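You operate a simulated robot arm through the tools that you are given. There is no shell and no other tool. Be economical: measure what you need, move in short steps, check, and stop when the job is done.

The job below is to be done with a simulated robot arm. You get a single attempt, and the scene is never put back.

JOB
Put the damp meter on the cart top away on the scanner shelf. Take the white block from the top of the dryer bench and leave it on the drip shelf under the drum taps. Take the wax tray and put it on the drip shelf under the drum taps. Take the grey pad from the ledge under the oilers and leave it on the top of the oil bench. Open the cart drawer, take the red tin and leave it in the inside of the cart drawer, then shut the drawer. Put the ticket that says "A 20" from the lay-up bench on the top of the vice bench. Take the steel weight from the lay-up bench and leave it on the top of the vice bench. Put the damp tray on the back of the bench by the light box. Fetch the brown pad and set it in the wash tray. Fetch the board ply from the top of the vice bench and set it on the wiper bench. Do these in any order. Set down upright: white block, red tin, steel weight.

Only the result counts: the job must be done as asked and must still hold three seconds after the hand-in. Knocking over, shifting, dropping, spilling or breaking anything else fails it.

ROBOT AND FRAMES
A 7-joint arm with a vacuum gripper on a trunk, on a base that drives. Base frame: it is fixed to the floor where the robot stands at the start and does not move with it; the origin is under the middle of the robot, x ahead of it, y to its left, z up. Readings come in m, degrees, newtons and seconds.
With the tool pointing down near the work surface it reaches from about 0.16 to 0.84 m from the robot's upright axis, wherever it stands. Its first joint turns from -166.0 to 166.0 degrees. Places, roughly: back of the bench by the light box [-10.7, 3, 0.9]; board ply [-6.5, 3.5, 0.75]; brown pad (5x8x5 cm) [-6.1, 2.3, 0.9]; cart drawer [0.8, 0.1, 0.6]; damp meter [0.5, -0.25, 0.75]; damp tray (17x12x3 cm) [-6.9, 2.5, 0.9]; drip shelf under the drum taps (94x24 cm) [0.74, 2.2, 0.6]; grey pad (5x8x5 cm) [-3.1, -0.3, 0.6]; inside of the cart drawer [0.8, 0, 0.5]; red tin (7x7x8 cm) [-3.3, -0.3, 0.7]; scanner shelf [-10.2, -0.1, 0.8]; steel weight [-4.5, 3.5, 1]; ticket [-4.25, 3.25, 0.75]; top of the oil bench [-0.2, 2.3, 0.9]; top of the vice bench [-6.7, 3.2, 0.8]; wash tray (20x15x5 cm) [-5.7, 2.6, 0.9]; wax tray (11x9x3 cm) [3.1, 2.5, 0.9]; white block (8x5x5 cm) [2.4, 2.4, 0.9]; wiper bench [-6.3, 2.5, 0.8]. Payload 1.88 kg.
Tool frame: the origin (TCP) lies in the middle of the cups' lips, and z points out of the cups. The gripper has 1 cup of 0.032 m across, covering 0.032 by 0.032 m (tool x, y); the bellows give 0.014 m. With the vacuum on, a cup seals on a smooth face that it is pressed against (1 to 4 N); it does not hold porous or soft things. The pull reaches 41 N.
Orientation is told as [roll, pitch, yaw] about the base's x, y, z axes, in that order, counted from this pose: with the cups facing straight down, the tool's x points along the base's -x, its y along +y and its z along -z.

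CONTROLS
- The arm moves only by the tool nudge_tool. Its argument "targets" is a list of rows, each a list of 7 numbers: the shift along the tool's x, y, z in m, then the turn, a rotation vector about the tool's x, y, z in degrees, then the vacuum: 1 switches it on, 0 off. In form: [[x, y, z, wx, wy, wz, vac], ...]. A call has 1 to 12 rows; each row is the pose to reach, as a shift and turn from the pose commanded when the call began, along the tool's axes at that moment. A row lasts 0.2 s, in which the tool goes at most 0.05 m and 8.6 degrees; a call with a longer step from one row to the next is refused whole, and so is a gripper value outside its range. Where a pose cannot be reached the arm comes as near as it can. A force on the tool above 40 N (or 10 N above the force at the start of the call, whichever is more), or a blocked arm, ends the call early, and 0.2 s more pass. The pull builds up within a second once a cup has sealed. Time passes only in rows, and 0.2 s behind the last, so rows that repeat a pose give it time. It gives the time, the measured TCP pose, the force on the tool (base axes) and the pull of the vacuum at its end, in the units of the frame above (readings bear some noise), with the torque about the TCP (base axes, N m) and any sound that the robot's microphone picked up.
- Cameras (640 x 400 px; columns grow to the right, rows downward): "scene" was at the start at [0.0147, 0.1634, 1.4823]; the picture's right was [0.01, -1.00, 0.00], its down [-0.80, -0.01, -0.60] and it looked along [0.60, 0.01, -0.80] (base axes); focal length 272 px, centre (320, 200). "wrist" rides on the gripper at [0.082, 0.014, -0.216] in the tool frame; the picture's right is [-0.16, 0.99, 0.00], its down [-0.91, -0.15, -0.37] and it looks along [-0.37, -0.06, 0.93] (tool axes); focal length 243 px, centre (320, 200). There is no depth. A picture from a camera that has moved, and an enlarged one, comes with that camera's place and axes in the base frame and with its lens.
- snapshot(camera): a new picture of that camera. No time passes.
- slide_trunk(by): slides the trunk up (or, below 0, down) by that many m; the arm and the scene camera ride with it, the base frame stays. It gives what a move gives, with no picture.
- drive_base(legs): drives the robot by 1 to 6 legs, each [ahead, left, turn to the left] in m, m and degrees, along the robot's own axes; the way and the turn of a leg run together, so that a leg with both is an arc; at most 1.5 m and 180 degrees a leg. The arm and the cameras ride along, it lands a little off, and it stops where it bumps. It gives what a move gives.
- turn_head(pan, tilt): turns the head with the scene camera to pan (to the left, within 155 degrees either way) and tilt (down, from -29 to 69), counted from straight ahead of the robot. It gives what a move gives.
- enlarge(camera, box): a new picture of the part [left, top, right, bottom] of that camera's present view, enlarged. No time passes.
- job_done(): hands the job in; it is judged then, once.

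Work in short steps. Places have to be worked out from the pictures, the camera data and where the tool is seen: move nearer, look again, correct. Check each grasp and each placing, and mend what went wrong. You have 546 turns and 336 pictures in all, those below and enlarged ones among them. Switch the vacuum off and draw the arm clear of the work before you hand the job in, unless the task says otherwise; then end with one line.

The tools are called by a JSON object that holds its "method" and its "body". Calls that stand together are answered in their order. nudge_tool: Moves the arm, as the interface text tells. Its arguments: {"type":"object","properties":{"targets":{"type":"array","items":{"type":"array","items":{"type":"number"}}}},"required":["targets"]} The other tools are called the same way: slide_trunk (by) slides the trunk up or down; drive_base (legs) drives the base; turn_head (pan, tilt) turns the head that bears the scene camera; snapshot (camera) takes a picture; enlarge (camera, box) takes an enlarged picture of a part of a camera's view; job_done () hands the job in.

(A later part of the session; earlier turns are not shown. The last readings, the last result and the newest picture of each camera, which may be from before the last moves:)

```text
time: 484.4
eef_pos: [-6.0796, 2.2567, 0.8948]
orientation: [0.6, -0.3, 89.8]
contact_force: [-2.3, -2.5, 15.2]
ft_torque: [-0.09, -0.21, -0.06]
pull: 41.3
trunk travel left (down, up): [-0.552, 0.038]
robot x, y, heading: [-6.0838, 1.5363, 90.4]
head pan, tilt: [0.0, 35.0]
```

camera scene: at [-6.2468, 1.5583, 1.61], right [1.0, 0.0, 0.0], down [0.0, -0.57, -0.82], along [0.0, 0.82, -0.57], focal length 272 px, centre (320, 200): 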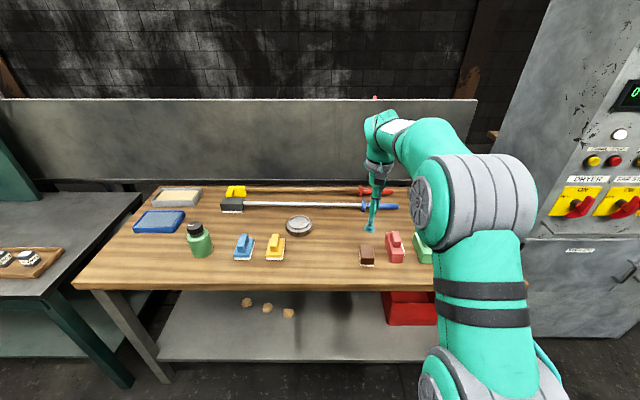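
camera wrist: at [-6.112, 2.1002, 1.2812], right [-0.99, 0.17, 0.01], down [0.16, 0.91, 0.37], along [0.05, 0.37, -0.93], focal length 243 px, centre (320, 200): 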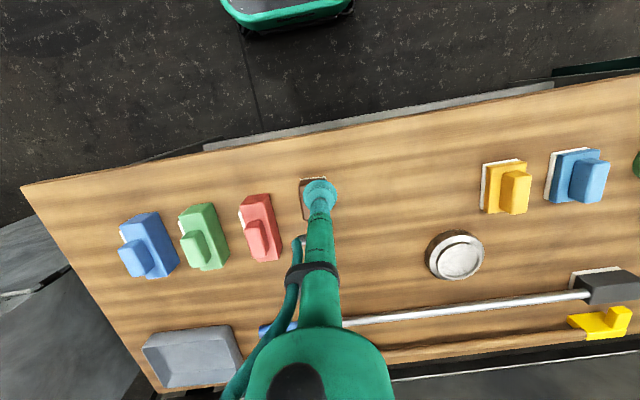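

Sealed. I lift and drive toward the wash tray.

{"method": "nudge_tool", "body": {"targets": [[0, 0, -0.02, 0, 0, 0, 1], [0, 0, -0.06, 0, 0, 0, 1], [0, 0, -0.1, 0, 0, 0, 1], [0, 0, -0.15, 0, 0, 0, 1]]}}

{"method": "drive_base", "body": {"legs": [[0, -0.26, 0], [0.22, 0, 0]]}}

{"method": "snapshot", "body": {"camera": "scene"}}

{"method": "snapshot", "body": {"camera": "wrist"}}

```text
time: 485.4
eef_pos: [-6.076, 2.2578, 1.0428]
orientation: [0.6, 0.1, 89.7]
contact_force: [0.0, 0.4, -0.7]
ft_torque: [-0.04, 0.01, 0.02]
pull: 40.4
trunk travel left (down, up): [-0.552, 0.038]
robot x, y, heading: [-6.0843, 1.5316, 90.5]
head pan, tilt: [0.0, 35.0]
```

```text
time: 488.6
eef_pos: [-5.815, 2.4797, 1.0422]
orientation: [0.6, 0.1, 89.6]
contact_force: [-0.3, 0.2, -0.7]
ft_torque: [-0.01, -0.02, 0.02]
pull: 40.3
trunk travel left (down, up): [-0.552, 0.038]
robot x, y, heading: [-5.826, 1.7574, 90.1]
head pan, tilt: [0.0, 35.0]
```

```text
213 pictures are left
camera scene: at [-5.9896, 1.7816, 1.61], right [1.0, 0.0, 0.0], down [0.0, -0.57, -0.82], along [0.0, 0.82, -0.57], focal length 272 px, centre (320, 200)
```

scene: 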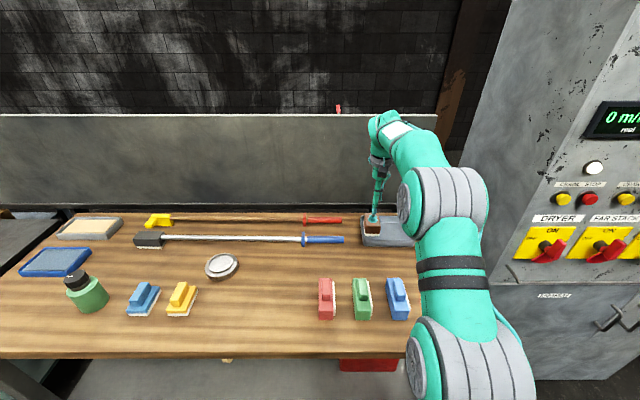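

```text
212 pictures are left
camera wrist: at [-5.8279, 2.3974, 1.2576], right [-0.98, 0.18, 0.01], down [0.17, 0.91, 0.37], along [0.06, 0.37, -0.93], focal length 243 px, centre (320, 200)
```

wrist: 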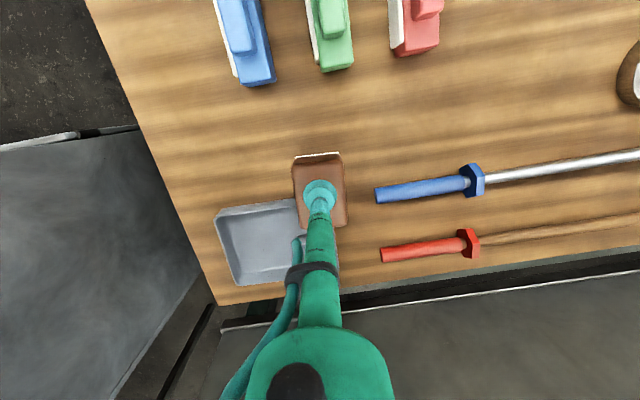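

The tray's centre is about (-5.72, 2.606). I move the pad over it in steps.

{"method": "nudge_tool", "body": {"targets": [[-0.035, -0.03, 0, 0, 0, 0, 1], [-0.065, -0.06, 0, 0, 0, 0, 1], [-0.095, -0.09, 0, 0, 0, 0, 1], [-0.118, -0.095, 0, 0, 0, 0, 1]]}}

{"method": "snapshot", "body": {"camera": "wrist"}}

{"method": "enlarge", "body": {"camera": "scene", "box": [320, 90, 520, 260]}}

```text
time: 489.6
eef_pos: [-5.7386, 2.5551, 1.0429]
orientation: [0.7, -0.3, 89.3]
contact_force: [0.1, -0.7, 0.1]
ft_torque: [0.12, 0.01, -0.02]
pull: 40.6
out of reach, approached as far as the arm can: row 3, 4
trunk travel left (down, up): [-0.552, 0.038]
robot x, y, heading: [-5.8258, 1.7549, 89.9]
head pan, tilt: [0.0, 35.0]
```

```text
211 pictures are left
camera wrist: at [-5.7509, 2.4711, 1.2582], right [-0.98, 0.18, 0.01], down [0.17, 0.91, 0.38], along [0.06, 0.37, -0.93], focal length 243 px, centre (320, 200)
```

wrist: 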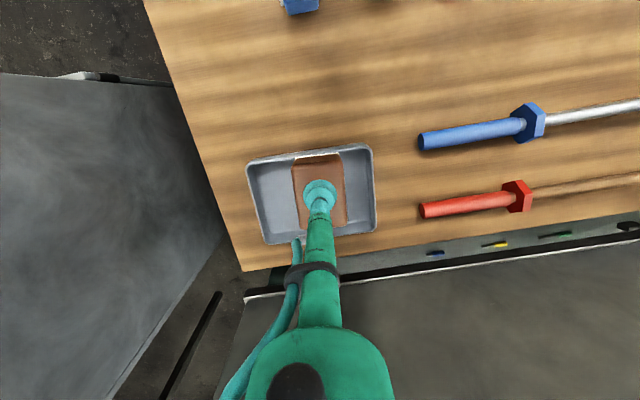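

```text
2.35 times, centred on (420, 175) of scene
camera zoom: at [-5.99, 1.7773, 1.6103], right [1.0, 0.0, 0.0], down [0.0, -0.57, -0.82], along [0.0, 0.82, -0.57], focal length 639 px, centre (85, 259)
```

zoom: 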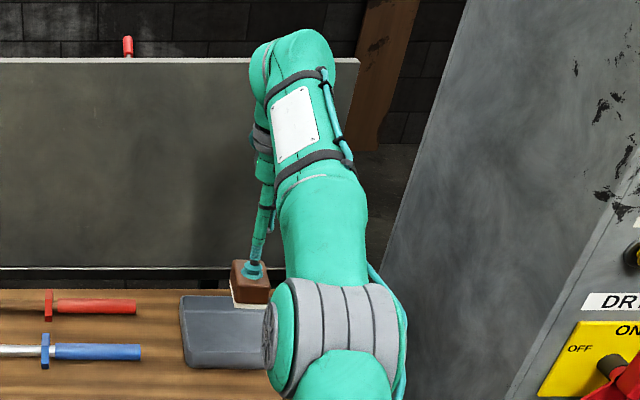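

The arm is at its reach limit at this height. I pull in slightly, go lower (where reach is longer) and nudge the base 3 cm ahead.

{"method": "nudge_tool", "body": {"targets": [[0.03, 0, 0.0, 0, 0, 0, 1], [0.065, 0, 0.01, 0, 0, 0, 1], [0.065, 0, 0.04, 0, 0, 0, 1], [0.065, 0, 0.055, 0, 0, 0, 1]]}}

{"method": "drive_base", "body": {"legs": [[0.035, 0, 0]]}}

```text
time: 490.6
eef_pos: [-5.7409, 2.4916, 0.984]
orientation: [0.5, 0.1, 89.4]
contact_force: [0.1, 0.9, -0.1]
ft_torque: [0.24, -0.02, -0.01]
pull: 40.7
trunk travel left (down, up): [-0.552, 0.038]
robot x, y, heading: [-5.8238, 1.7522, 89.9]
head pan, tilt: [0.0, 35.0]
```

```text
time: 491.4
eef_pos: [-5.7405, 2.5266, 0.9823]
orientation: [0.6, 0.0, 89.4]
contact_force: [0.2, -0.1, 0.1]
ft_torque: [0.19, -0.02, -0.02]
pull: 40.5
trunk travel left (down, up): [-0.552, 0.038]
robot x, y, heading: [-5.8265, 1.7874, 90.2]
head pan, tilt: [0.0, 35.0]
```

{"method": "nudge_tool", "body": {"targets": [[-0.025, -0.01, 0, 0, 0, 0, 1], [-0.05, -0.018, 0, 0, 0, 0, 1], [-0.07, -0.018, 0, 0, 0, 0, 1]]}}

{"method": "snapshot", "body": {"camera": "wrist"}}

```text
time: 492.2
eef_pos: [-5.7222, 2.5965, 0.9822]
orientation: [0.6, 0.3, 89.5]
contact_force: [0.4, 0.4, -0.1]
ft_torque: [0.15, -0.02, -0.01]
pull: 40.9
trunk travel left (down, up): [-0.552, 0.038]
robot x, y, heading: [-5.8285, 1.788, 90.1]
head pan, tilt: [0.0, 35.0]
```

```text
209 pictures are left
camera wrist: at [-5.7342, 2.5143, 1.197], right [-0.98, 0.18, 0.01], down [0.17, 0.91, 0.37], along [0.06, 0.37, -0.93], focal length 243 px, centre (320, 200)
```

wrist: 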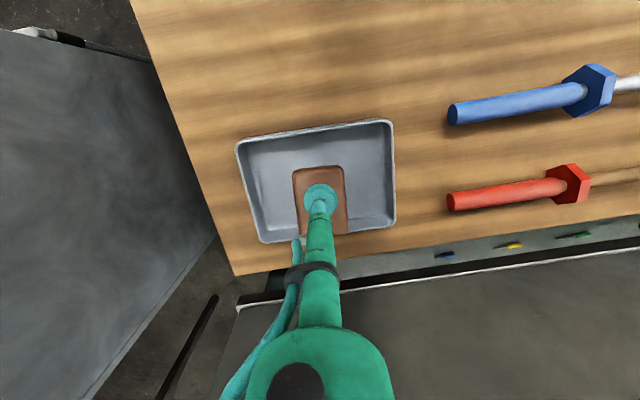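

The pad is inside the tray's outline with room on all sides. I lower it.

{"method": "nudge_tool", "body": {"targets": [[-0.004, 0, 0.02, 0, 0, 0, 1], [-0.006, 0, 0.04, 0, 0, 0, 1], [-0.006, 0, 0.055, 0, 0, 0, 1]]}}

```text
time: 493.0
eef_pos: [-5.7229, 2.6033, 0.9266]
orientation: [0.7, 0.0, 89.4]
contact_force: [-0.1, -0.6, -1.3]
ft_torque: [0.13, 0.01, 0.06]
pull: 40.8
trunk travel left (down, up): [-0.552, 0.038]
robot x, y, heading: [-5.821, 1.7909, 90.1]
head pan, tilt: [0.0, 35.0]
```

{"method": "nudge_tool", "body": {"targets": [[0, 0, 0.006, 0, 0, 0, 1], [0, 0, 0.012, 0, 0, 0, 1]]}}

```text
time: 493.6
eef_pos: [-5.7238, 2.6012, 0.9152]
orientation: [0.6, 0.1, 89.5]
contact_force: [0.0, 0.2, -0.3]
ft_torque: [0.16, 0.01, -0.04]
pull: 40.4
trunk travel left (down, up): [-0.552, 0.038]
robot x, y, heading: [-5.828, 1.7898, 89.9]
head pan, tilt: [0.0, 35.0]
```

{"method": "nudge_tool", "body": {"targets": [[0, 0, 0.005, 0, 0, 0, 1], [0, 0, 0.01, 0, 0, 0, 1]]}}

{"method": "enlarge", "body": {"camera": "wrist", "box": [220, 110, 420, 250]}}

```text
time: 494.2
eef_pos: [-5.7215, 2.6033, 0.9058]
orientation: [0.6, 0.1, 89.4]
contact_force: [0.4, -0.1, -1.8]
ft_torque: [0.18, -0.04, -0.03]
pull: 40.7
trunk travel left (down, up): [-0.552, 0.038]
robot x, y, heading: [-5.8271, 1.7898, 89.9]
head pan, tilt: [0.0, 35.0]
```

```text
2.86 times, centred on (320, 180) of wrist
camera zoom: at [-5.7353, 2.5205, 1.121], right [-0.98, 0.18, 0.01], down [0.17, 0.91, 0.37], along [0.06, 0.37, -0.93], focal length 693 px, centre (320, 257)
```

zoom: 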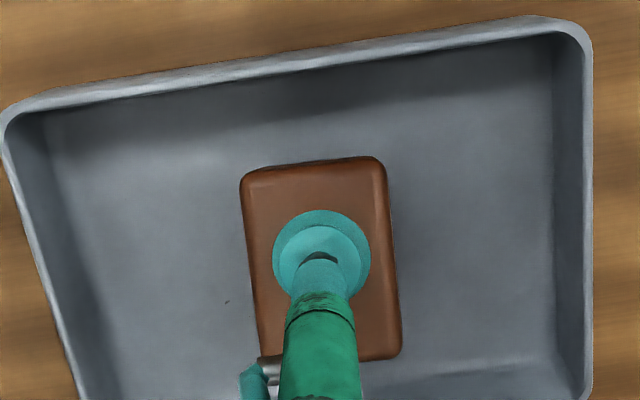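

I pull the pad 1 cm forward for clearance from the tray's back wall and lower the last bit.

{"method": "nudge_tool", "body": {"targets": [[0.01, 0, 0, 0, 0, 0, 1], [0.012, 0, 0.005, 0, 0, 0, 1], [0.012, 0, 0.009, 0, 0, 0, 1]]}}

```text
time: 495.0
eef_pos: [-5.7231, 2.5911, 0.9004]
orientation: [0.6, -0.4, 89.4]
contact_force: [-0.2, 2.2, 18.3]
ft_torque: [-0.09, -0.21, -0.02]
pull: 40.5
trunk travel left (down, up): [-0.552, 0.038]
robot x, y, heading: [-5.8308, 1.7915, 90.0]
head pan, tilt: [0.0, 35.0]
```

Resting on the tray floor. I ease, release and rise.

{"method": "nudge_tool", "body": {"targets": [[0, 0, -0.005, 0, 0, 0, 1], [0, 0, -0.005, 0, 0, 0, 0], [0, 0, -0.005, 0, 0, 0, 0], [0, 0, -0.005, 0, 0, 0, 0], [0, 0, -0.005, 0, 0, 0, 0], [0, 0, -0.015, 0, 0, 0, 0], [0, 0, -0.04, 0, 0, 0, 0], [0.02, 0, -0.07, 0, 0, 0, 0], [0.05, 0, -0.1, 0, 0, 0, 0]]}}

{"method": "snapshot", "body": {"camera": "wrist"}}

```text
time: 497.0
eef_pos: [-5.7229, 2.5403, 0.9962]
orientation: [0.7, 0.0, 89.5]
contact_force: [0.0, -0.6, 0.2]
ft_torque: [0.01, -0.02, -0.03]
pull: 0.0
trunk travel left (down, up): [-0.552, 0.038]
robot x, y, heading: [-5.822, 1.7904, 90.1]
head pan, tilt: [0.0, 35.0]
```

```text
207 pictures are left
camera wrist: at [-5.7346, 2.4581, 1.2128], right [-0.98, 0.18, 0.01], down [0.17, 0.91, 0.37], along [0.06, 0.37, -0.93], focal length 243 px, centre (320, 200)
```

wrist: 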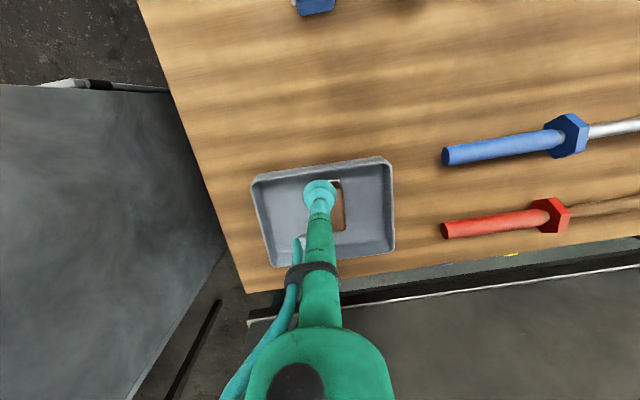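

The pad is in the tray. I retract and drive along to the damp tray.

{"method": "nudge_tool", "body": {"targets": [[0.04, 0, -0.02, 0, 0, 0, 0], [0.08, 0, -0.04, 0, 0, 0, 0], [0.12, 0, -0.06, 0, 0, 0, 0]]}}

{"method": "drive_base", "body": {"legs": [[-0.3, 0, 0], [0, 1.15, 0], [0.15, 0, 0]]}}

{"method": "snapshot", "body": {"camera": "scene"}}

{"method": "snapshot", "body": {"camera": "wrist"}}

```text
time: 497.8
eef_pos: [-5.7224, 2.4206, 1.0558]
orientation: [0.6, 0.1, 89.4]
contact_force: [-0.1, 0.9, 0.0]
ft_torque: [-0.02, 0.0, 0.01]
pull: 0.1
trunk travel left (down, up): [-0.552, 0.038]
robot x, y, heading: [-5.8281, 1.787, 90.2]
head pan, tilt: [0.0, 35.0]
```

```text
time: 506.3
eef_pos: [-6.874, 2.2727, 1.0555]
orientation: [0.6, 0.2, 89.8]
contact_force: [0.7, -0.7, 0.0]
ft_torque: [-0.02, -0.03, -0.01]
pull: 0.2
trunk travel left (down, up): [-0.552, 0.038]
robot x, y, heading: [-6.9712, 1.6398, 90.5]
head pan, tilt: [0.0, 35.0]
```

```text
206 pictures are left
camera scene: at [-7.1366, 1.6664, 1.61], right [1.0, 0.01, 0.0], down [0.0, -0.57, -0.82], along [-0.01, 0.82, -0.57], focal length 272 px, centre (320, 200)
```

scene: 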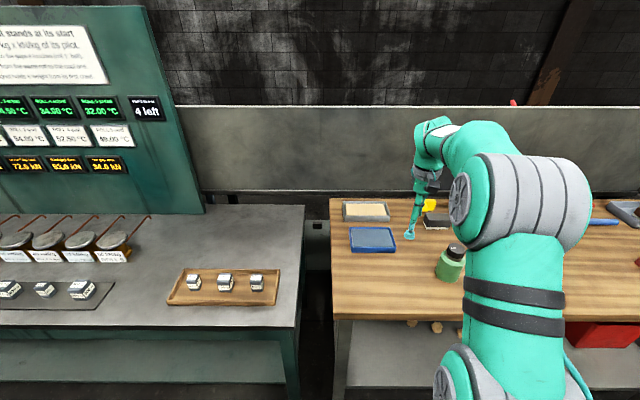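

```text
205 pictures are left
camera wrist: at [-6.8862, 2.1902, 1.272], right [-0.99, 0.17, 0.01], down [0.16, 0.91, 0.37], along [0.05, 0.37, -0.93], focal length 243 px, centre (320, 200)
```

wrist: 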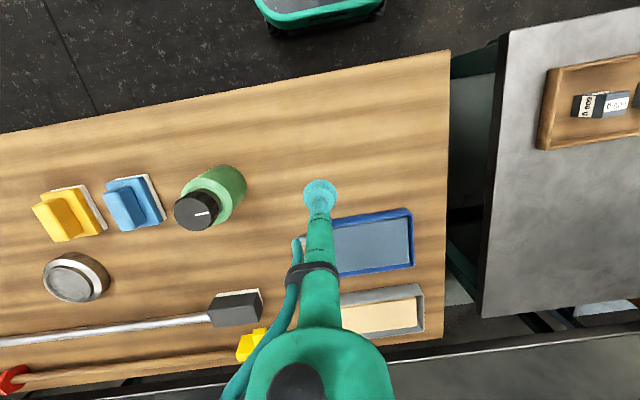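

Blue tray centre about (-6.943, 2.459). I drive 0.1 m nearer, move above it and inspect the insert.

{"method": "drive_base", "body": {"legs": [[0.1, 0, 0]]}}

{"method": "nudge_tool", "body": {"targets": [[-0.03, 0.035, 0, 0, 0, 0, 0], [-0.06, 0.066, 0.01, 0, 0, 0, 0], [-0.085, 0.066, 0.04, 0, 0, 0, 0], [-0.085, 0.066, 0.08, 0, 0, 0, 0]]}}

{"method": "snapshot", "body": {"camera": "wrist"}}

{"method": "enlarge", "body": {"camera": "scene", "box": [330, 180, 450, 270]}}

```text
time: 507.4
eef_pos: [-6.8747, 2.3724, 1.0556]
orientation: [0.6, 0.2, 89.8]
contact_force: [0.7, 0.2, 0.7]
ft_torque: [-0.04, -0.02, 0.01]
pull: 0.0
trunk travel left (down, up): [-0.552, 0.038]
robot x, y, heading: [-6.9742, 1.7446, 90.1]
head pan, tilt: [0.0, 35.0]
```

```text
time: 508.4
eef_pos: [-6.9413, 2.4582, 0.9761]
orientation: [0.6, 0.2, 89.8]
contact_force: [0.4, 0.1, -0.2]
ft_torque: [-0.01, 0.01, -0.02]
pull: 0.1
trunk travel left (down, up): [-0.552, 0.038]
robot x, y, heading: [-6.9747, 1.7341, 90.5]
head pan, tilt: [0.0, 35.0]
```

```text
204 pictures are left
camera wrist: at [-6.9536, 2.376, 1.192], right [-0.99, 0.17, 0.01], down [0.16, 0.91, 0.37], along [0.05, 0.37, -0.93], focal length 243 px, centre (320, 200)
```

wrist: 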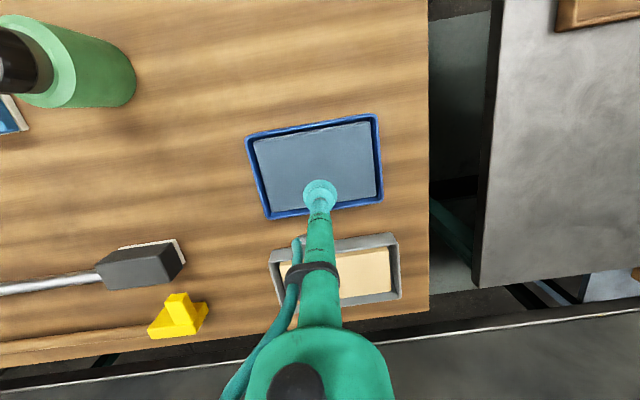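

```text
4.44 times, centred on (390, 225) of scene
camera zoom: at [-7.1372, 1.7671, 1.61], right [1.0, 0.01, 0.0], down [0.0, -0.57, -0.82], along [-0.01, 0.82, -0.57], focal length 1207 px, centre (9, 89)
```

zoom: 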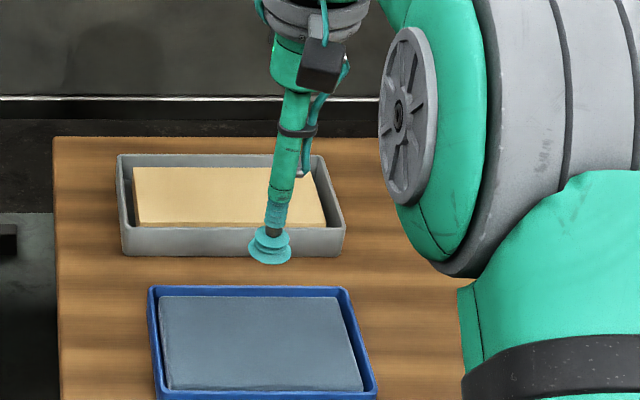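

The tray is centred below the cup. I try the insert's face with the vacuum on.

{"method": "nudge_tool", "body": {"targets": [[0, 0.002, 0.04, 0, 0, 0, 0], [0, 0.002, 0.08, 0, 0, 0, 1], [0, 0.002, 0.09, 0, 0, 0, 1], [0, 0.002, 0.095, 0, 0, 0, 1]]}}

```text
time: 509.4
eef_pos: [-6.9448, 2.4559, 0.8784]
orientation: [0.7, 0.5, 89.8]
contact_force: [0.2, -0.9, 0.0]
ft_torque: [0.06, -0.02, -0.03]
pull: 40.7
trunk travel left (down, up): [-0.552, 0.038]
robot x, y, heading: [-6.9724, 1.7431, 90.3]
head pan, tilt: [0.0, 35.0]
```

Sealed. I lift a little and check that tray and insert come together.

{"method": "nudge_tool", "body": {"targets": [[0, 0, -0.01, 0, 0, 0, 1], [0, 0, -0.03, 0, 0, 0, 1], [0, 0, -0.07, 0, 0, 0, 1]]}}

{"method": "enlarge", "body": {"camera": "scene", "box": [330, 180, 450, 270]}}

```text
time: 510.2
eef_pos: [-6.9446, 2.4584, 0.9505]
orientation: [0.5, 0.3, 89.8]
contact_force: [-0.2, -1.0, -9.7]
ft_torque: [-0.03, 0.06, -0.01]
pull: 40.7
trunk travel left (down, up): [-0.552, 0.038]
robot x, y, heading: [-6.9747, 1.7439, 90.5]
head pan, tilt: [0.0, 35.0]
```

```text
4.44 times, centred on (390, 225) of scene
camera zoom: at [-7.1372, 1.7671, 1.61], right [1.0, 0.01, 0.0], down [0.0, -0.57, -0.82], along [-0.01, 0.82, -0.57], focal length 1207 px, centre (9, 89)
```

zoom: 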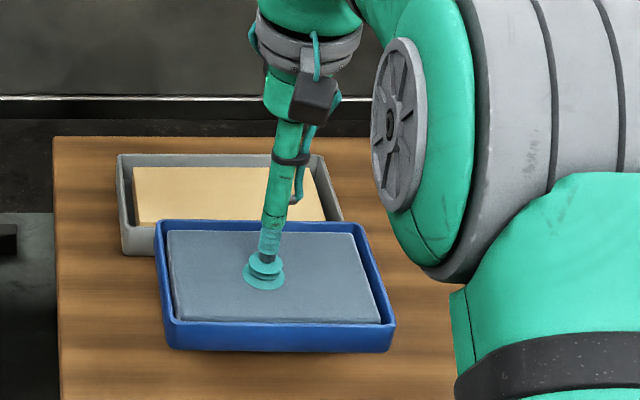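

The whole tray came up. I raise and draw it in, then take it round the left end to the back aisle.

{"method": "nudge_tool", "body": {"targets": [[0.0, 0, -0.05, 0, 0, 0, 1], [0.03, 0, -0.09, 0, 0, 0, 1], [0.07, 0, -0.11, 0, 0, 0, 1], [0.11, -0.03, -0.11, 0, 0, 0, 1]]}}

{"method": "drive_base", "body": {"legs": [[-0.6, 0, 0], [0, 1.5, 0], [0, 1.5, 0], [0, 1.5, 0], [0, 0.55, 0]]}}

{"method": "turn_head", "body": {"pan": -20, "tilt": 25}}

{"method": "snapshot", "body": {"camera": "scene"}}

```text
time: 511.2
eef_pos: [-6.9129, 2.3472, 1.0616]
orientation: [0.6, 0.1, 89.7]
contact_force: [0.6, -0.1, -9.1]
ft_torque: [-0.02, 0.03, 0.01]
pull: 40.5
trunk travel left (down, up): [-0.552, 0.038]
robot x, y, heading: [-6.9722, 1.7385, 90.3]
head pan, tilt: [0.0, 35.0]
```

```text
time: 538.5
eef_pos: [-11.9797, 1.6407, 1.0604]
orientation: [0.6, 0.3, 91.1]
contact_force: [0.6, -1.1, -9.4]
ft_torque: [-0.03, 0.02, -0.05]
pull: 40.4
trunk travel left (down, up): [-0.552, 0.038]
robot x, y, heading: [-12.0274, 1.033, 91.5]
head pan, tilt: [0.0, 35.0]
```

```text
time: 539.4
eef_pos: [-11.9806, 1.6417, 1.0605]
orientation: [0.7, 0.1, 91.0]
contact_force: [0.2, 0.8, -8.1]
ft_torque: [-0.02, 0.06, 0.04]
pull: 40.4
trunk travel left (down, up): [-0.552, 0.038]
robot x, y, heading: [-12.026, 1.0393, 91.6]
head pan, tilt: [-20.0, 25.0]
```

```text
201 pictures are left
camera scene: at [-12.1606, 1.0548, 1.6257], right [0.95, -0.32, 0.0], down [-0.13, -0.4, -0.91], along [0.29, 0.86, -0.42], focal length 272 px, centre (320, 200)
```

scene: 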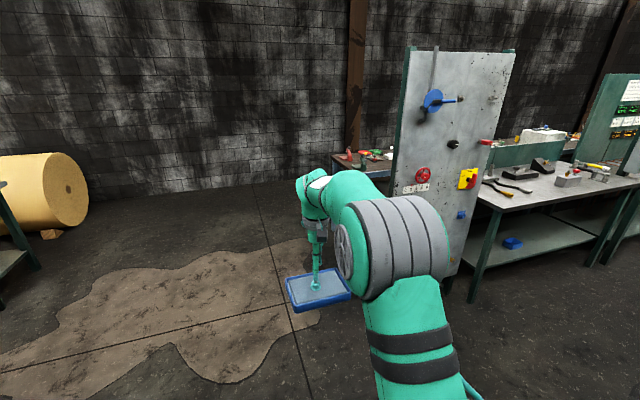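

Clear way ahead (only a floor stain). I drive up behind the benches and turn to look along them.

{"method": "drive_base", "body": {"legs": [[0, 0, -1.5], [1.5, 0, 0], [1.5, 0, 0], [0.35, 0, 0], [0, 0, -90]]}}

{"method": "turn_head", "body": {"pan": -20, "tilt": 25}}

{"method": "snapshot", "body": {"camera": "scene"}}

```text
time: 559.9
eef_pos: [-11.4365, 4.3005, 1.0607]
orientation: [0.5, 0.2, -1.0]
contact_force: [-0.8, -0.6, -9.1]
ft_torque: [0.03, 0.07, 0.02]
pull: 40.7
trunk travel left (down, up): [-0.552, 0.038]
robot x, y, heading: [-12.0424, 4.3701, -0.5]
head pan, tilt: [-20.0, 25.0]
```

```text
time: 560.5
eef_pos: [-11.437, 4.2987, 1.0593]
orientation: [0.6, 0.4, -1.0]
contact_force: [0.3, -1.2, -9.0]
ft_torque: [0.06, -0.01, 0.01]
pull: 41.0
trunk travel left (down, up): [-0.552, 0.038]
robot x, y, heading: [-12.044, 4.3705, -0.5]
head pan, tilt: [-20.0, 25.0]
```

```text
200 pictures are left
camera scene: at [-12.014, 4.4999, 1.6257], right [-0.35, -0.94, 0.0], down [-0.4, 0.15, -0.91], along [0.85, -0.32, -0.42], focal length 272 px, centre (320, 200)
```

scene: 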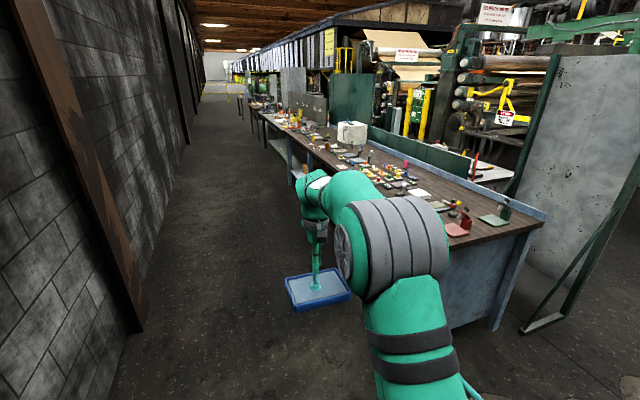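

The back bench is crowded; the target region is toward its rear near (-10.7, 3.0). I drive alongside and turn to face it.

{"method": "drive_base", "body": {"legs": [[1.35, 0, 0], [0, 0, -89.5]]}}

{"method": "turn_head", "body": {"pan": 0, "tilt": 35}}

{"method": "snapshot", "body": {"camera": "scene"}}

```text
time: 570.9
eef_pos: [-10.773, 3.7543, 1.0603]
orientation: [0.6, 0.2, -90.3]
contact_force: [0.3, -0.5, -9.3]
ft_torque: [0.08, -0.08, -0.04]
pull: 40.8
trunk travel left (down, up): [-0.552, 0.038]
robot x, y, heading: [-10.7114, 4.3612, -89.4]
head pan, tilt: [-20.0, 25.0]
```

```text
time: 571.8
eef_pos: [-10.7748, 3.754, 1.0594]
orientation: [0.7, 0.3, -90.2]
contact_force: [0.3, 0.7, -8.7]
ft_torque: [0.07, -0.03, 0.02]
pull: 40.2
trunk travel left (down, up): [-0.552, 0.038]
robot x, y, heading: [-10.7115, 4.3596, -89.8]
head pan, tilt: [0.0, 35.0]
```

```text
199 pictures are left
camera scene: at [-10.5466, 4.331, 1.61], right [-1.0, 0.0, 0.0], down [0.0, 0.57, -0.82], along [0.0, -0.82, -0.57], focal length 272 px, centre (320, 200)
```

scene: 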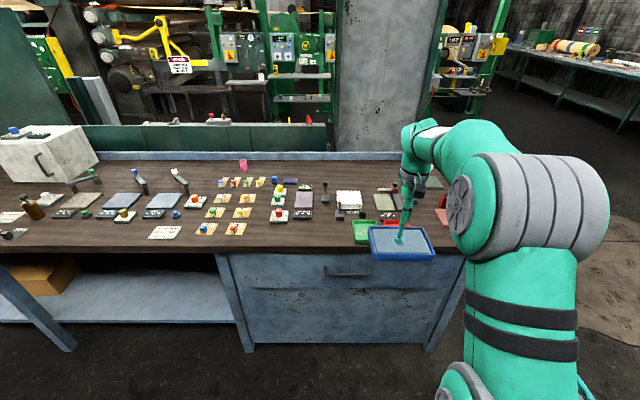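

The rear strip (y≈2.87–3.15) near x -10.7 looks free, but it is too deep to reach from this side. I enlarge to check the strip, then approach from the bench's end (west side).

{"method": "enlarge", "body": {"camera": "scene", "box": [220, 140, 480, 260]}}

```text
2.46 times, centred on (350, 200) of scene
camera zoom: at [-10.5466, 4.331, 1.61], right [-1.0, 0.0, 0.0], down [0.0, 0.57, -0.82], along [0.0, -0.82, -0.57], focal length 669 px, centre (246, 200)
```

zoom: 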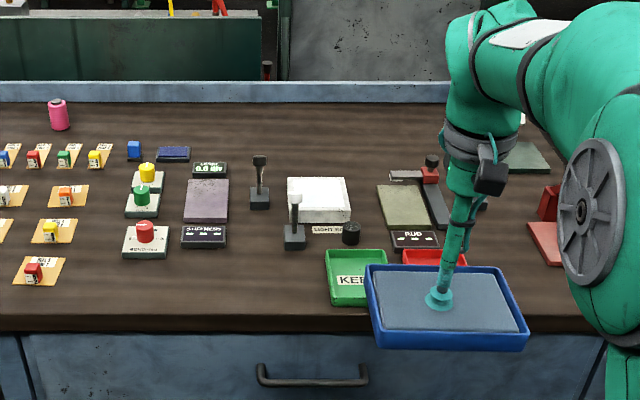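

The "light box" is the white square near (-10.70, 3.25); the strip behind it is free. I go round to the bench's west end and face +x.

{"method": "drive_base", "body": {"legs": [[0, -1.1, 0], [0, 0, 89.5]]}}

{"method": "turn_head", "body": {"pan": -25, "tilt": 35}}

{"method": "snapshot", "body": {"camera": "scene"}}

```text
time: 581.2
eef_pos: [-11.1965, 4.2961, 1.0604]
orientation: [0.7, 0.3, 0.0]
contact_force: [-0.6, 0.4, -9.2]
ft_torque: [0.03, 0.04, 0.0]
pull: 40.6
trunk travel left (down, up): [-0.552, 0.038]
robot x, y, heading: [-11.8047, 4.3546, 0.6]
head pan, tilt: [0.0, 35.0]
```

```text
time: 582.1
eef_pos: [-11.1972, 4.295, 1.059]
orientation: [0.7, 0.3, 0.1]
contact_force: [0.1, -0.5, -8.9]
ft_torque: [0.07, 0.05, -0.02]
pull: 40.6
trunk travel left (down, up): [-0.552, 0.038]
robot x, y, heading: [-11.8017, 4.3555, 0.9]
head pan, tilt: [-25.0, 35.0]
```

```text
197 pictures are left
camera scene: at [-11.7837, 4.48, 1.61], right [-0.41, -0.91, 0.0], down [-0.52, 0.24, -0.82], along [0.75, -0.34, -0.57], focal length 272 px, centre (320, 200)
```

scene: 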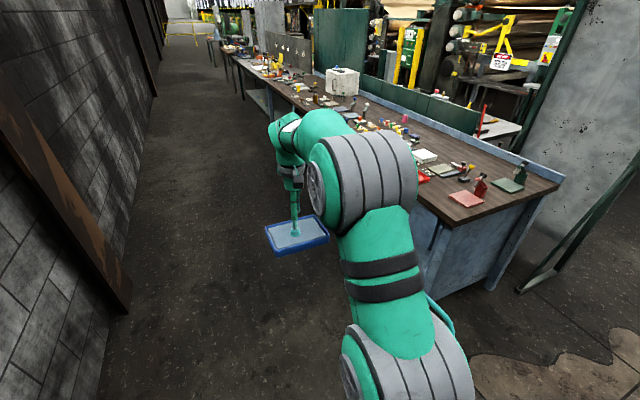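

The way to the bench end is clear (panel foot ends at y≈2.66). Before going there I turn the tool 90° about its axis so the tray's long side will lie along the bench.

{"method": "nudge_tool", "body": {"targets": [[0, 0, 0, 0, 0, 8.2, 1], [0, 0, 0, 0, 0, 16.4, 1], [0, 0, 0, 0, 0, 24.6, 1], [0, 0, 0, 0, 0, 32.8, 1], [0, 0, 0, 0, 0, 41, 1], [0, 0, 0, 0, 0, 49.2, 1], [0, 0, 0, 0, 0, 57.4, 1], [0, 0, 0, 0, 0, 65.6, 1], [0, 0, 0, 0, 0, 73.8, 1], [0, 0, 0, 0, 0, 82, 1], [0, 0, 0, 0, 0, 90, 1], [0, 0, 0, 0, 0, 90, 1]]}}

{"method": "snapshot", "body": {"camera": "scene"}}

```text
time: 584.7
eef_pos: [-11.1961, 4.2964, 1.0595]
orientation: [-0.3, 0.5, -90.1]
contact_force: [1.1, -0.8, -8.8]
ft_torque: [0.08, -0.09, -0.01]
pull: 40.8
trunk travel left (down, up): [-0.552, 0.038]
robot x, y, heading: [-11.8037, 4.3493, 0.8]
head pan, tilt: [-25.0, 35.0]
```

```text
196 pictures are left
camera scene: at [-11.7838, 4.4799, 1.61], right [-0.41, -0.91, 0.0], down [-0.52, 0.24, -0.82], along [0.75, -0.34, -0.57], focal length 272 px, centre (320, 200)
```

scene: 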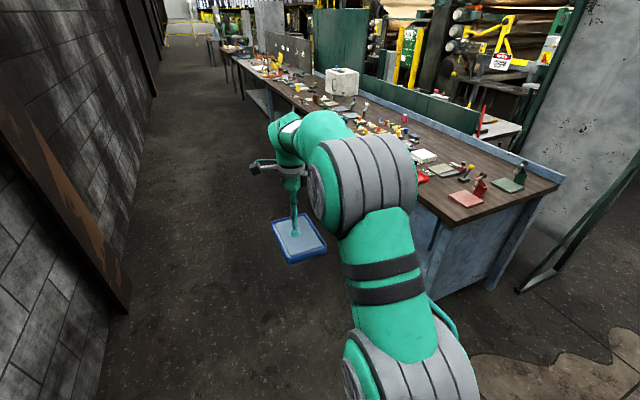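

Now I move to the bench's west end in line with the rear strip.

{"method": "drive_base", "body": {"legs": [[0, 0, -0.8], [0, -1.26, 0]]}}

{"method": "drive_base", "body": {"legs": [[0.3, 0, 0]]}}

{"method": "turn_head", "body": {"pan": 0, "tilt": 40}}

{"method": "snapshot", "body": {"camera": "scene"}}

{"method": "snapshot", "body": {"camera": "wrist"}}

```text
time: 591.4
eef_pos: [-11.2094, 3.0199, 1.0593]
orientation: [-0.3, 0.7, -91.3]
contact_force: [-0.2, -0.4, -8.4]
ft_torque: [0.03, -0.07, -0.03]
pull: 40.7
trunk travel left (down, up): [-0.552, 0.038]
robot x, y, heading: [-11.8121, 3.0922, -0.6]
head pan, tilt: [-25.0, 35.0]
```

```text
time: 593.4
eef_pos: [-10.909, 3.0119, 1.0606]
orientation: [-0.3, 0.7, -91.6]
contact_force: [1.2, 0.3, -8.9]
ft_torque: [0.05, -0.09, 0.03]
pull: 40.8
trunk travel left (down, up): [-0.552, 0.038]
robot x, y, heading: [-11.5144, 3.0862, -0.7]
head pan, tilt: [-25.0, 35.0]
```

```text
time: 594.3
eef_pos: [-10.91, 3.014, 1.0598]
orientation: [-0.4, 0.8, -91.5]
contact_force: [0.5, 0.7, -8.9]
ft_torque: [0.05, -0.08, -0.01]
pull: 41.2
trunk travel left (down, up): [-0.552, 0.038]
robot x, y, heading: [-11.5144, 3.0907, -0.9]
head pan, tilt: [0.0, 40.0]
```

```text
195 pictures are left
camera scene: at [-11.4863, 3.2488, 1.6024], right [-0.02, -1.0, 0.0], down [-0.64, 0.01, -0.77], along [0.77, -0.01, -0.64], focal length 272 px, centre (320, 200)
```

scene: 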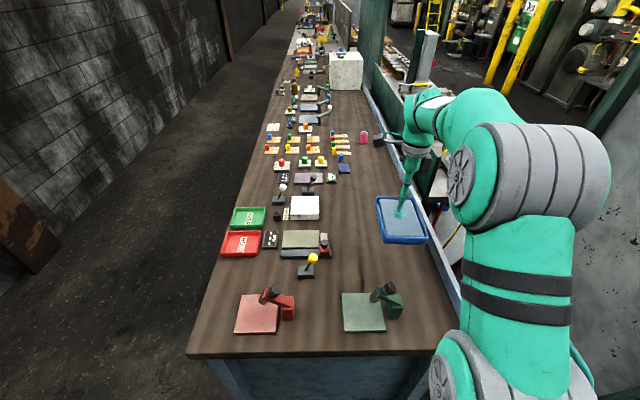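

```text
194 pictures are left
camera wrist: at [-10.8928, 3.0908, 1.2756], right [0.98, -0.19, -0.01], down [-0.17, -0.91, 0.36], along [-0.08, -0.36, -0.93], focal length 243 px, centre (320, 200)
```

wrist: 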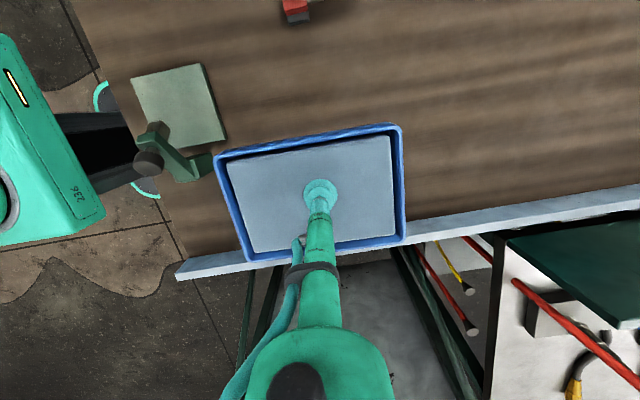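

The tray is aligned over the rear strip with the blue back rim at y≈2.85. I lower some and move it ahead to x≈-10.71.

{"method": "nudge_tool", "body": {"targets": [[0, 0, 0.04, 0, 0, 0, 1], [0, 0.03, 0.07, 0, 0, 0, 1], [0.003, 0.07, 0.08, 0, 0, 0, 1], [0.005, 0.11, 0.08, 0, 0, 0, 1], [0.008, 0.15, 0.08, 0, 0, 0, 1], [0.012, 0.19, 0.08, 0, 0, 0, 1]]}}

{"method": "snapshot", "body": {"camera": "wrist"}}

{"method": "enlarge", "body": {"camera": "scene", "box": [240, 100, 480, 300]}}

```text
time: 595.7
eef_pos: [-10.7236, 3.0216, 0.9707]
orientation: [-1.1, 0.7, -91.5]
contact_force: [-0.1, 0.2, -14.2]
ft_torque: [0.09, 0.02, 0.0]
pull: 40.5
trunk travel left (down, up): [-0.552, 0.038]
robot x, y, heading: [-11.5186, 3.0889, -0.9]
head pan, tilt: [0.0, 40.0]
```

```text
193 pictures are left
camera wrist: at [-10.7024, 3.0994, 1.1866], right [0.98, -0.19, -0.02], down [-0.17, -0.91, 0.37], along [-0.09, -0.36, -0.93], focal length 243 px, centre (320, 200)
```

wrist: 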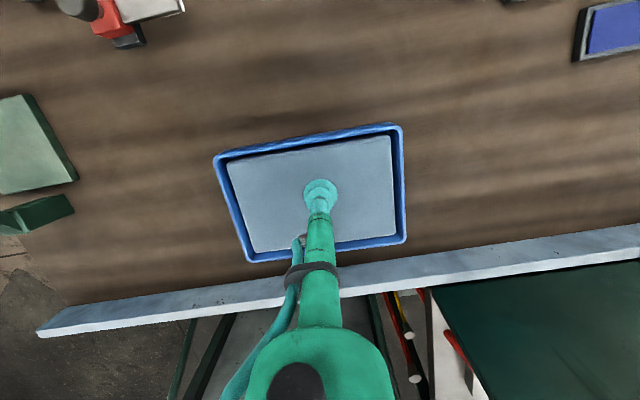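

```text
2.00 times, centred on (360, 200) of scene
camera zoom: at [-11.484, 3.2487, 1.6021], right [-0.02, -1.0, 0.0], down [-0.64, 0.01, -0.76], along [0.76, -0.01, -0.64], focal length 543 px, centre (240, 200)
```

zoom: 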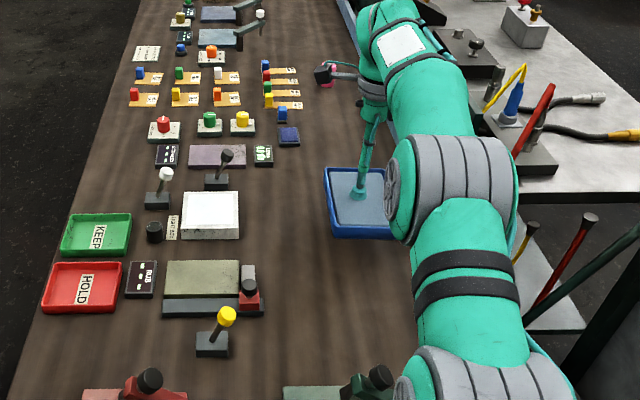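

Right behind the light box, clear all around. I lower it.

{"method": "nudge_tool", "body": {"targets": [[0, 0, 0.03, 0, 0, 0, 1], [0, 0, 0.05, 0, 0, 0, 1], [0, 0, 0.06, 0, 0, 0, 1]]}}

```text
time: 596.5
eef_pos: [-10.7201, 3.0198, 0.9185]
orientation: [-0.3, 0.6, -91.5]
contact_force: [-0.3, -1.1, -9.0]
ft_torque: [0.07, -0.08, 0.0]
pull: 40.3
trunk travel left (down, up): [-0.552, 0.038]
robot x, y, heading: [-11.5173, 3.0877, -0.8]
head pan, tilt: [0.0, 40.0]
```

{"method": "nudge_tool", "body": {"targets": [[0, 0, 0.008, 0, 0, 0, 1], [0, 0, 0.016, 0, 0, 0, 1]]}}

{"method": "enlarge", "body": {"camera": "wrist", "box": [200, 100, 440, 280]}}

```text
time: 597.1
eef_pos: [-10.7191, 3.0222, 0.9027]
orientation: [-0.4, 0.6, -91.6]
contact_force: [0.0, 0.0, -8.2]
ft_torque: [0.08, -0.05, 0.0]
pull: 40.8
trunk travel left (down, up): [-0.552, 0.038]
robot x, y, heading: [-11.5134, 3.0855, -0.6]
head pan, tilt: [0.0, 40.0]
```

```text
2.22 times, centred on (320, 190) of wrist
camera zoom: at [-10.703, 3.0997, 1.1182], right [0.98, -0.19, -0.01], down [-0.17, -0.91, 0.37], along [-0.08, -0.36, -0.93], focal length 539 px, centre (320, 222)
```

zoom: 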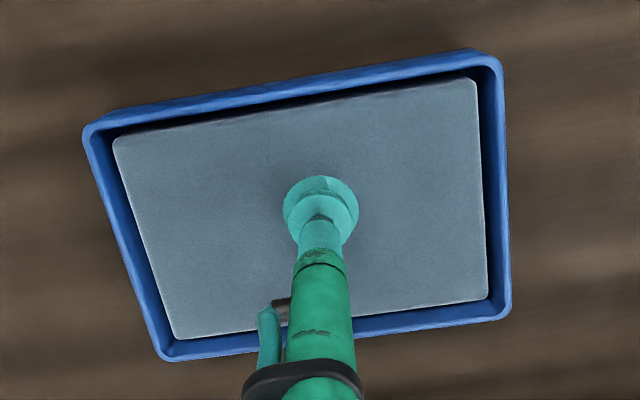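

{"method": "nudge_tool", "body": {"targets": [[0, 0, 0.006, 0, 0, 0, 1], [0, 0, 0.012, 0, 0, 0, 1]]}}

```text
time: 597.7
eef_pos: [-10.7201, 3.0223, 0.8979]
orientation: [0.3, 0.6, -91.6]
contact_force: [-1.0, 3.7, 18.6]
ft_torque: [-0.34, 0.31, -0.34]
pull: 41.0
trunk travel left (down, up): [-0.552, 0.038]
robot x, y, heading: [-11.5145, 3.0853, -1.0]
head pan, tilt: [0.0, 40.0]
```

The tray rests on the bench. I ease, release and rise.

{"method": "nudge_tool", "body": {"targets": [[0, 0, -0.006, 0, 0, 0, 1], [0, 0, -0.006, 0, 0, 0, 0], [0, 0, -0.006, 0, 0, 0, 0], [0, 0, -0.006, 0, 0, 0, 0], [0, 0, -0.006, 0, 0, 0, 0], [0, 0, -0.015, 0, 0, 0, 0], [0, 0, -0.04, 0, 0, 0, 0], [0, -0.03, -0.07, 0, 0, 0, 0], [0, -0.07, -0.1, 0, 0, 0, 0], [0, -0.11, -0.13, 0, 0, 0, 0]]}}

{"method": "snapshot", "body": {"camera": "wrist"}}

```text
time: 599.9
eef_pos: [-10.831, 3.0238, 1.0204]
orientation: [-0.3, 0.7, -91.5]
contact_force: [-0.5, -0.2, -0.4]
ft_torque: [0.01, 0.0, 0.0]
pull: 0.1
trunk travel left (down, up): [-0.552, 0.038]
robot x, y, heading: [-11.5152, 3.0856, -0.9]
head pan, tilt: [0.0, 40.0]
```

```text
190 pictures are left
camera wrist: at [-10.8133, 3.101, 1.2376], right [0.98, -0.19, -0.01], down [-0.18, -0.91, 0.36], along [-0.08, -0.36, -0.93], focal length 243 px, centre (320, 200)
```

wrist: 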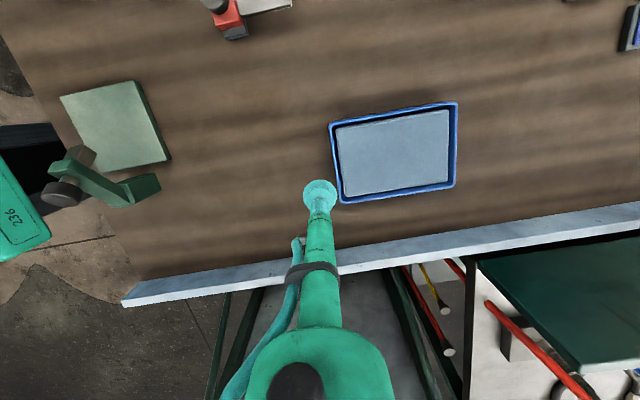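

The damp tray is in place. I back off, turn the tool back, and go out into the aisle toward the lay-up bench.

{"method": "drive_base", "body": {"legs": [[-0.4, 0, 0.8], [0, 1.3, 0]]}}

{"method": "nudge_tool", "body": {"targets": [[0, 0, 0, 0, 0, -8.2, 0], [0, 0, 0, 0, 0, -16.4, 0], [0, 0, 0, 0, 0, -24.6, 0], [0, 0, 0, 0, 0, -32.8, 0], [0, 0, 0, 0, 0, -41, 0], [0, 0, 0, 0, 0, -49.2, 0], [0, 0, 0, 0, 0, -57.4, 0], [0, 0, 0, 0, 0, -65.6, 0], [0, 0, 0, 0, 0, -73.8, 0], [0, 0, 0, 0, 0, -82, 0], [0, 0, 0, 0, 0, -90, 0]]}}

{"method": "drive_base", "body": {"legs": [[1.5, 0, 0], [1.5, 0, 0], [1.3, 0, 0]]}}

{"method": "turn_head", "body": {"pan": -30, "tilt": 25}}

{"method": "snapshot", "body": {"camera": "scene"}}

```text
time: 608.5
eef_pos: [-11.225, 4.336, 1.0213]
orientation: [-0.2, 0.6, -90.6]
contact_force: [-1.5, -0.1, 0.7]
ft_torque: [0.0, -0.02, 0.01]
pull: 0.1
trunk travel left (down, up): [-0.552, 0.038]
robot x, y, heading: [-11.9103, 4.3856, 0.3]
head pan, tilt: [0.0, 40.0]
```

```text
time: 610.9
eef_pos: [-11.2248, 4.3355, 1.021]
orientation: [0.7, 0.3, -0.5]
contact_force: [-0.3, 0.5, 0.6]
ft_torque: [0.03, 0.0, -0.03]
pull: 0.0
trunk travel left (down, up): [-0.552, 0.038]
robot x, y, heading: [-11.9108, 4.389, 0.2]
head pan, tilt: [0.0, 40.0]
```

```text
time: 631.5
eef_pos: [-6.9224, 4.3924, 1.021]
orientation: [0.6, 0.3, 0.5]
contact_force: [-0.2, -0.4, -0.4]
ft_torque: [0.04, 0.01, -0.01]
pull: 0.0
trunk travel left (down, up): [-0.552, 0.038]
robot x, y, heading: [-7.6112, 4.4368, 0.9]
head pan, tilt: [0.0, 40.0]
```

```text
time: 632.5
eef_pos: [-6.9221, 4.3929, 1.0218]
orientation: [0.8, 0.3, 0.3]
contact_force: [1.0, 0.1, -0.8]
ft_torque: [0.02, -0.02, 0.02]
pull: 0.1
trunk travel left (down, up): [-0.552, 0.038]
robot x, y, heading: [-7.6088, 4.4356, 0.9]
head pan, tilt: [-30.0, 25.0]
```

```text
189 pictures are left
camera scene: at [-7.5907, 4.5514, 1.6257], right [-0.49, -0.87, 0.0], down [-0.37, 0.21, -0.91], along [0.79, -0.44, -0.42], focal length 272 px, centre (320, 200)
```

scene: 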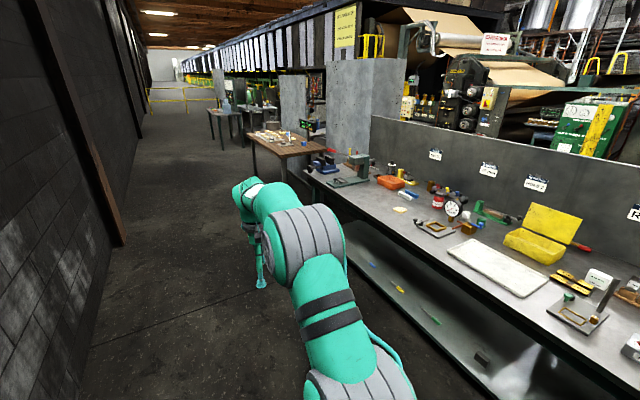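

The vice bench is on the right (vice at its far end). I drive on a metre and turn to face it.

{"method": "drive_base", "body": {"legs": [[1.0, 0, -0.9], [0, 0, -90]]}}

{"method": "turn_head", "body": {"pan": 0, "tilt": 35}}

{"method": "snapshot", "body": {"camera": "scene"}}

```text
time: 641.4
eef_pos: [-6.6616, 3.7561, 1.0219]
orientation: [0.6, 0.3, -90.1]
contact_force: [0.3, -0.2, 0.6]
ft_torque: [0.0, -0.01, 0.0]
pull: 0.0
trunk travel left (down, up): [-0.552, 0.038]
robot x, y, heading: [-6.6119, 4.4402, -89.8]
head pan, tilt: [-30.0, 25.0]
```

```text
time: 642.4
eef_pos: [-6.6626, 3.7555, 1.0209]
orientation: [0.5, 0.3, -90.1]
contact_force: [-0.7, -0.7, -0.2]
ft_torque: [0.0, 0.0, -0.01]
pull: 0.0
trunk travel left (down, up): [-0.552, 0.038]
robot x, y, heading: [-6.614, 4.4407, -89.6]
head pan, tilt: [0.0, 35.0]
```

```text
188 pictures are left
camera scene: at [-6.4495, 4.4141, 1.61], right [-1.0, -0.01, 0.0], down [0.0, 0.57, -0.82], along [0.01, -0.82, -0.57], focal length 272 px, centre (320, 200)
```

scene: 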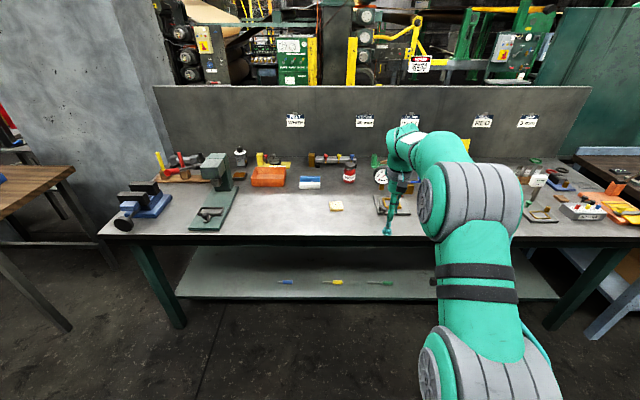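

I enlarge the bench top to identify the board ply.

{"method": "enlarge", "body": {"camera": "scene", "box": [180, 140, 420, 250]}}

{"method": "enlarge", "body": {"camera": "scene", "box": [400, 140, 640, 250]}}

{"method": "snapshot", "body": {"camera": "wrist"}}

```text
2.67 times, centred on (300, 195) of scene
camera zoom: at [-6.4495, 4.4141, 1.61], right [-1.0, -0.01, 0.0], down [0.0, 0.57, -0.82], along [0.01, -0.82, -0.57], focal length 724 px, centre (373, 213)
```

zoom: 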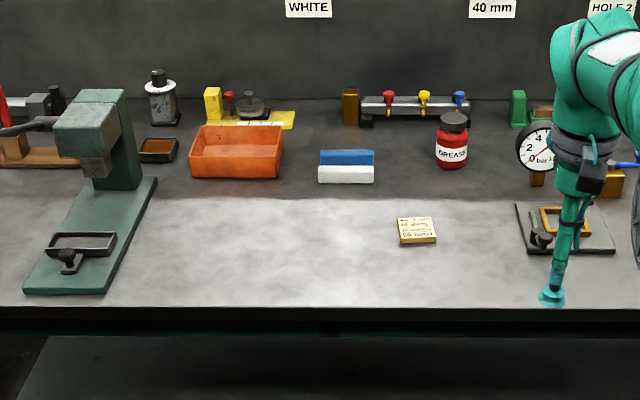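

```text
2.67 times, centred on (520, 195) of scene
camera zoom: at [-6.4495, 4.4141, 1.61], right [-1.0, -0.01, 0.0], down [0.0, 0.57, -0.82], along [0.01, -0.82, -0.57], focal length 724 px, centre (-213, 213)
```

zoom: 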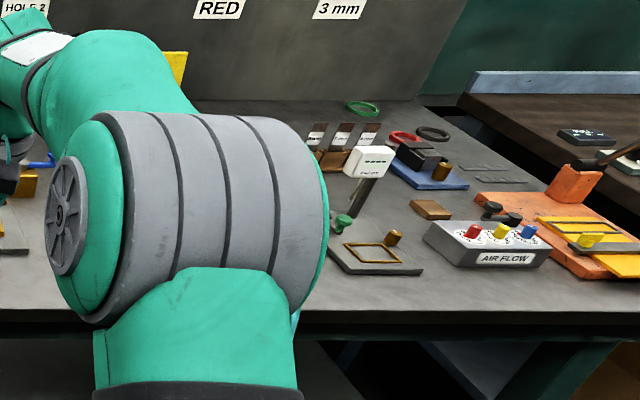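

```text
185 pictures are left
camera wrist: at [-6.6505, 3.8356, 1.2373], right [0.99, -0.17, 0.01], down [-0.16, -0.92, 0.37], along [-0.05, -0.36, -0.93], focal length 243 px, centre (320, 200)
```

wrist: 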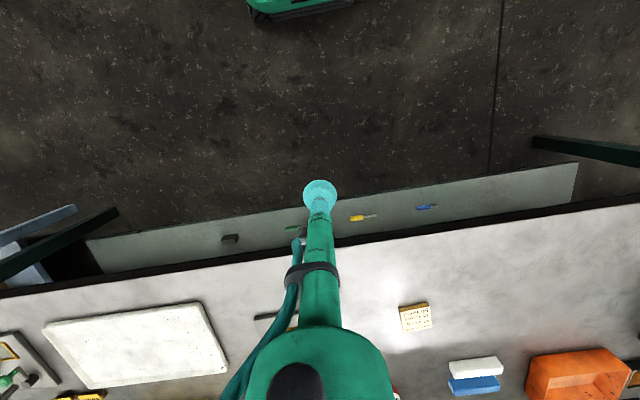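

The cream square at about (-6.513, 3.375), bench top z≈0.84, is the board ply. First the lay-up bench: I pull the tool in and drive left along the aisle to it.

{"method": "nudge_tool", "body": {"targets": [[0.04, 0, -0.03, 0, 0, 0, 0], [0.08, 0, -0.05, 0, 0, 0, 0], [0.12, 0, -0.05, 0, 0, 0, 0]]}}

{"method": "drive_base", "body": {"legs": [[-0.1, 0, 0], [0, 1.5, 0], [0, 0.55, 0]]}}

{"method": "snapshot", "body": {"camera": "scene"}}

```text
time: 643.2
eef_pos: [-6.6616, 3.8763, 1.0719]
orientation: [0.6, 0.3, -90.1]
contact_force: [0.1, -0.5, -0.2]
ft_torque: [-0.01, -0.01, 0.0]
pull: 0.0
trunk travel left (down, up): [-0.552, 0.038]
robot x, y, heading: [-6.6137, 4.442, -89.5]
head pan, tilt: [0.0, 35.0]
```

```text
time: 654.1
eef_pos: [-4.6145, 3.9902, 1.0724]
orientation: [0.6, 0.3, -90.1]
contact_force: [-0.6, 0.6, -0.6]
ft_torque: [-0.02, -0.03, -0.02]
pull: 0.2
trunk travel left (down, up): [-0.552, 0.038]
robot x, y, heading: [-4.5674, 4.5574, -89.6]
head pan, tilt: [0.0, 35.0]
```

```text
184 pictures are left
camera scene: at [-4.4015, 4.5287, 1.61], right [-1.0, -0.01, 0.0], down [0.0, 0.57, -0.82], along [0.01, -0.82, -0.57], focal length 272 px, centre (320, 200)
```

scene: 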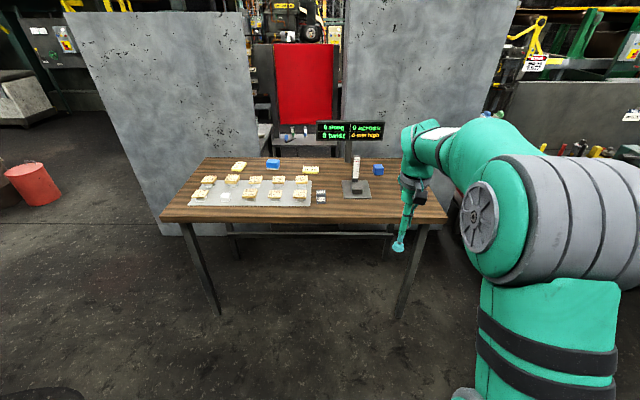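

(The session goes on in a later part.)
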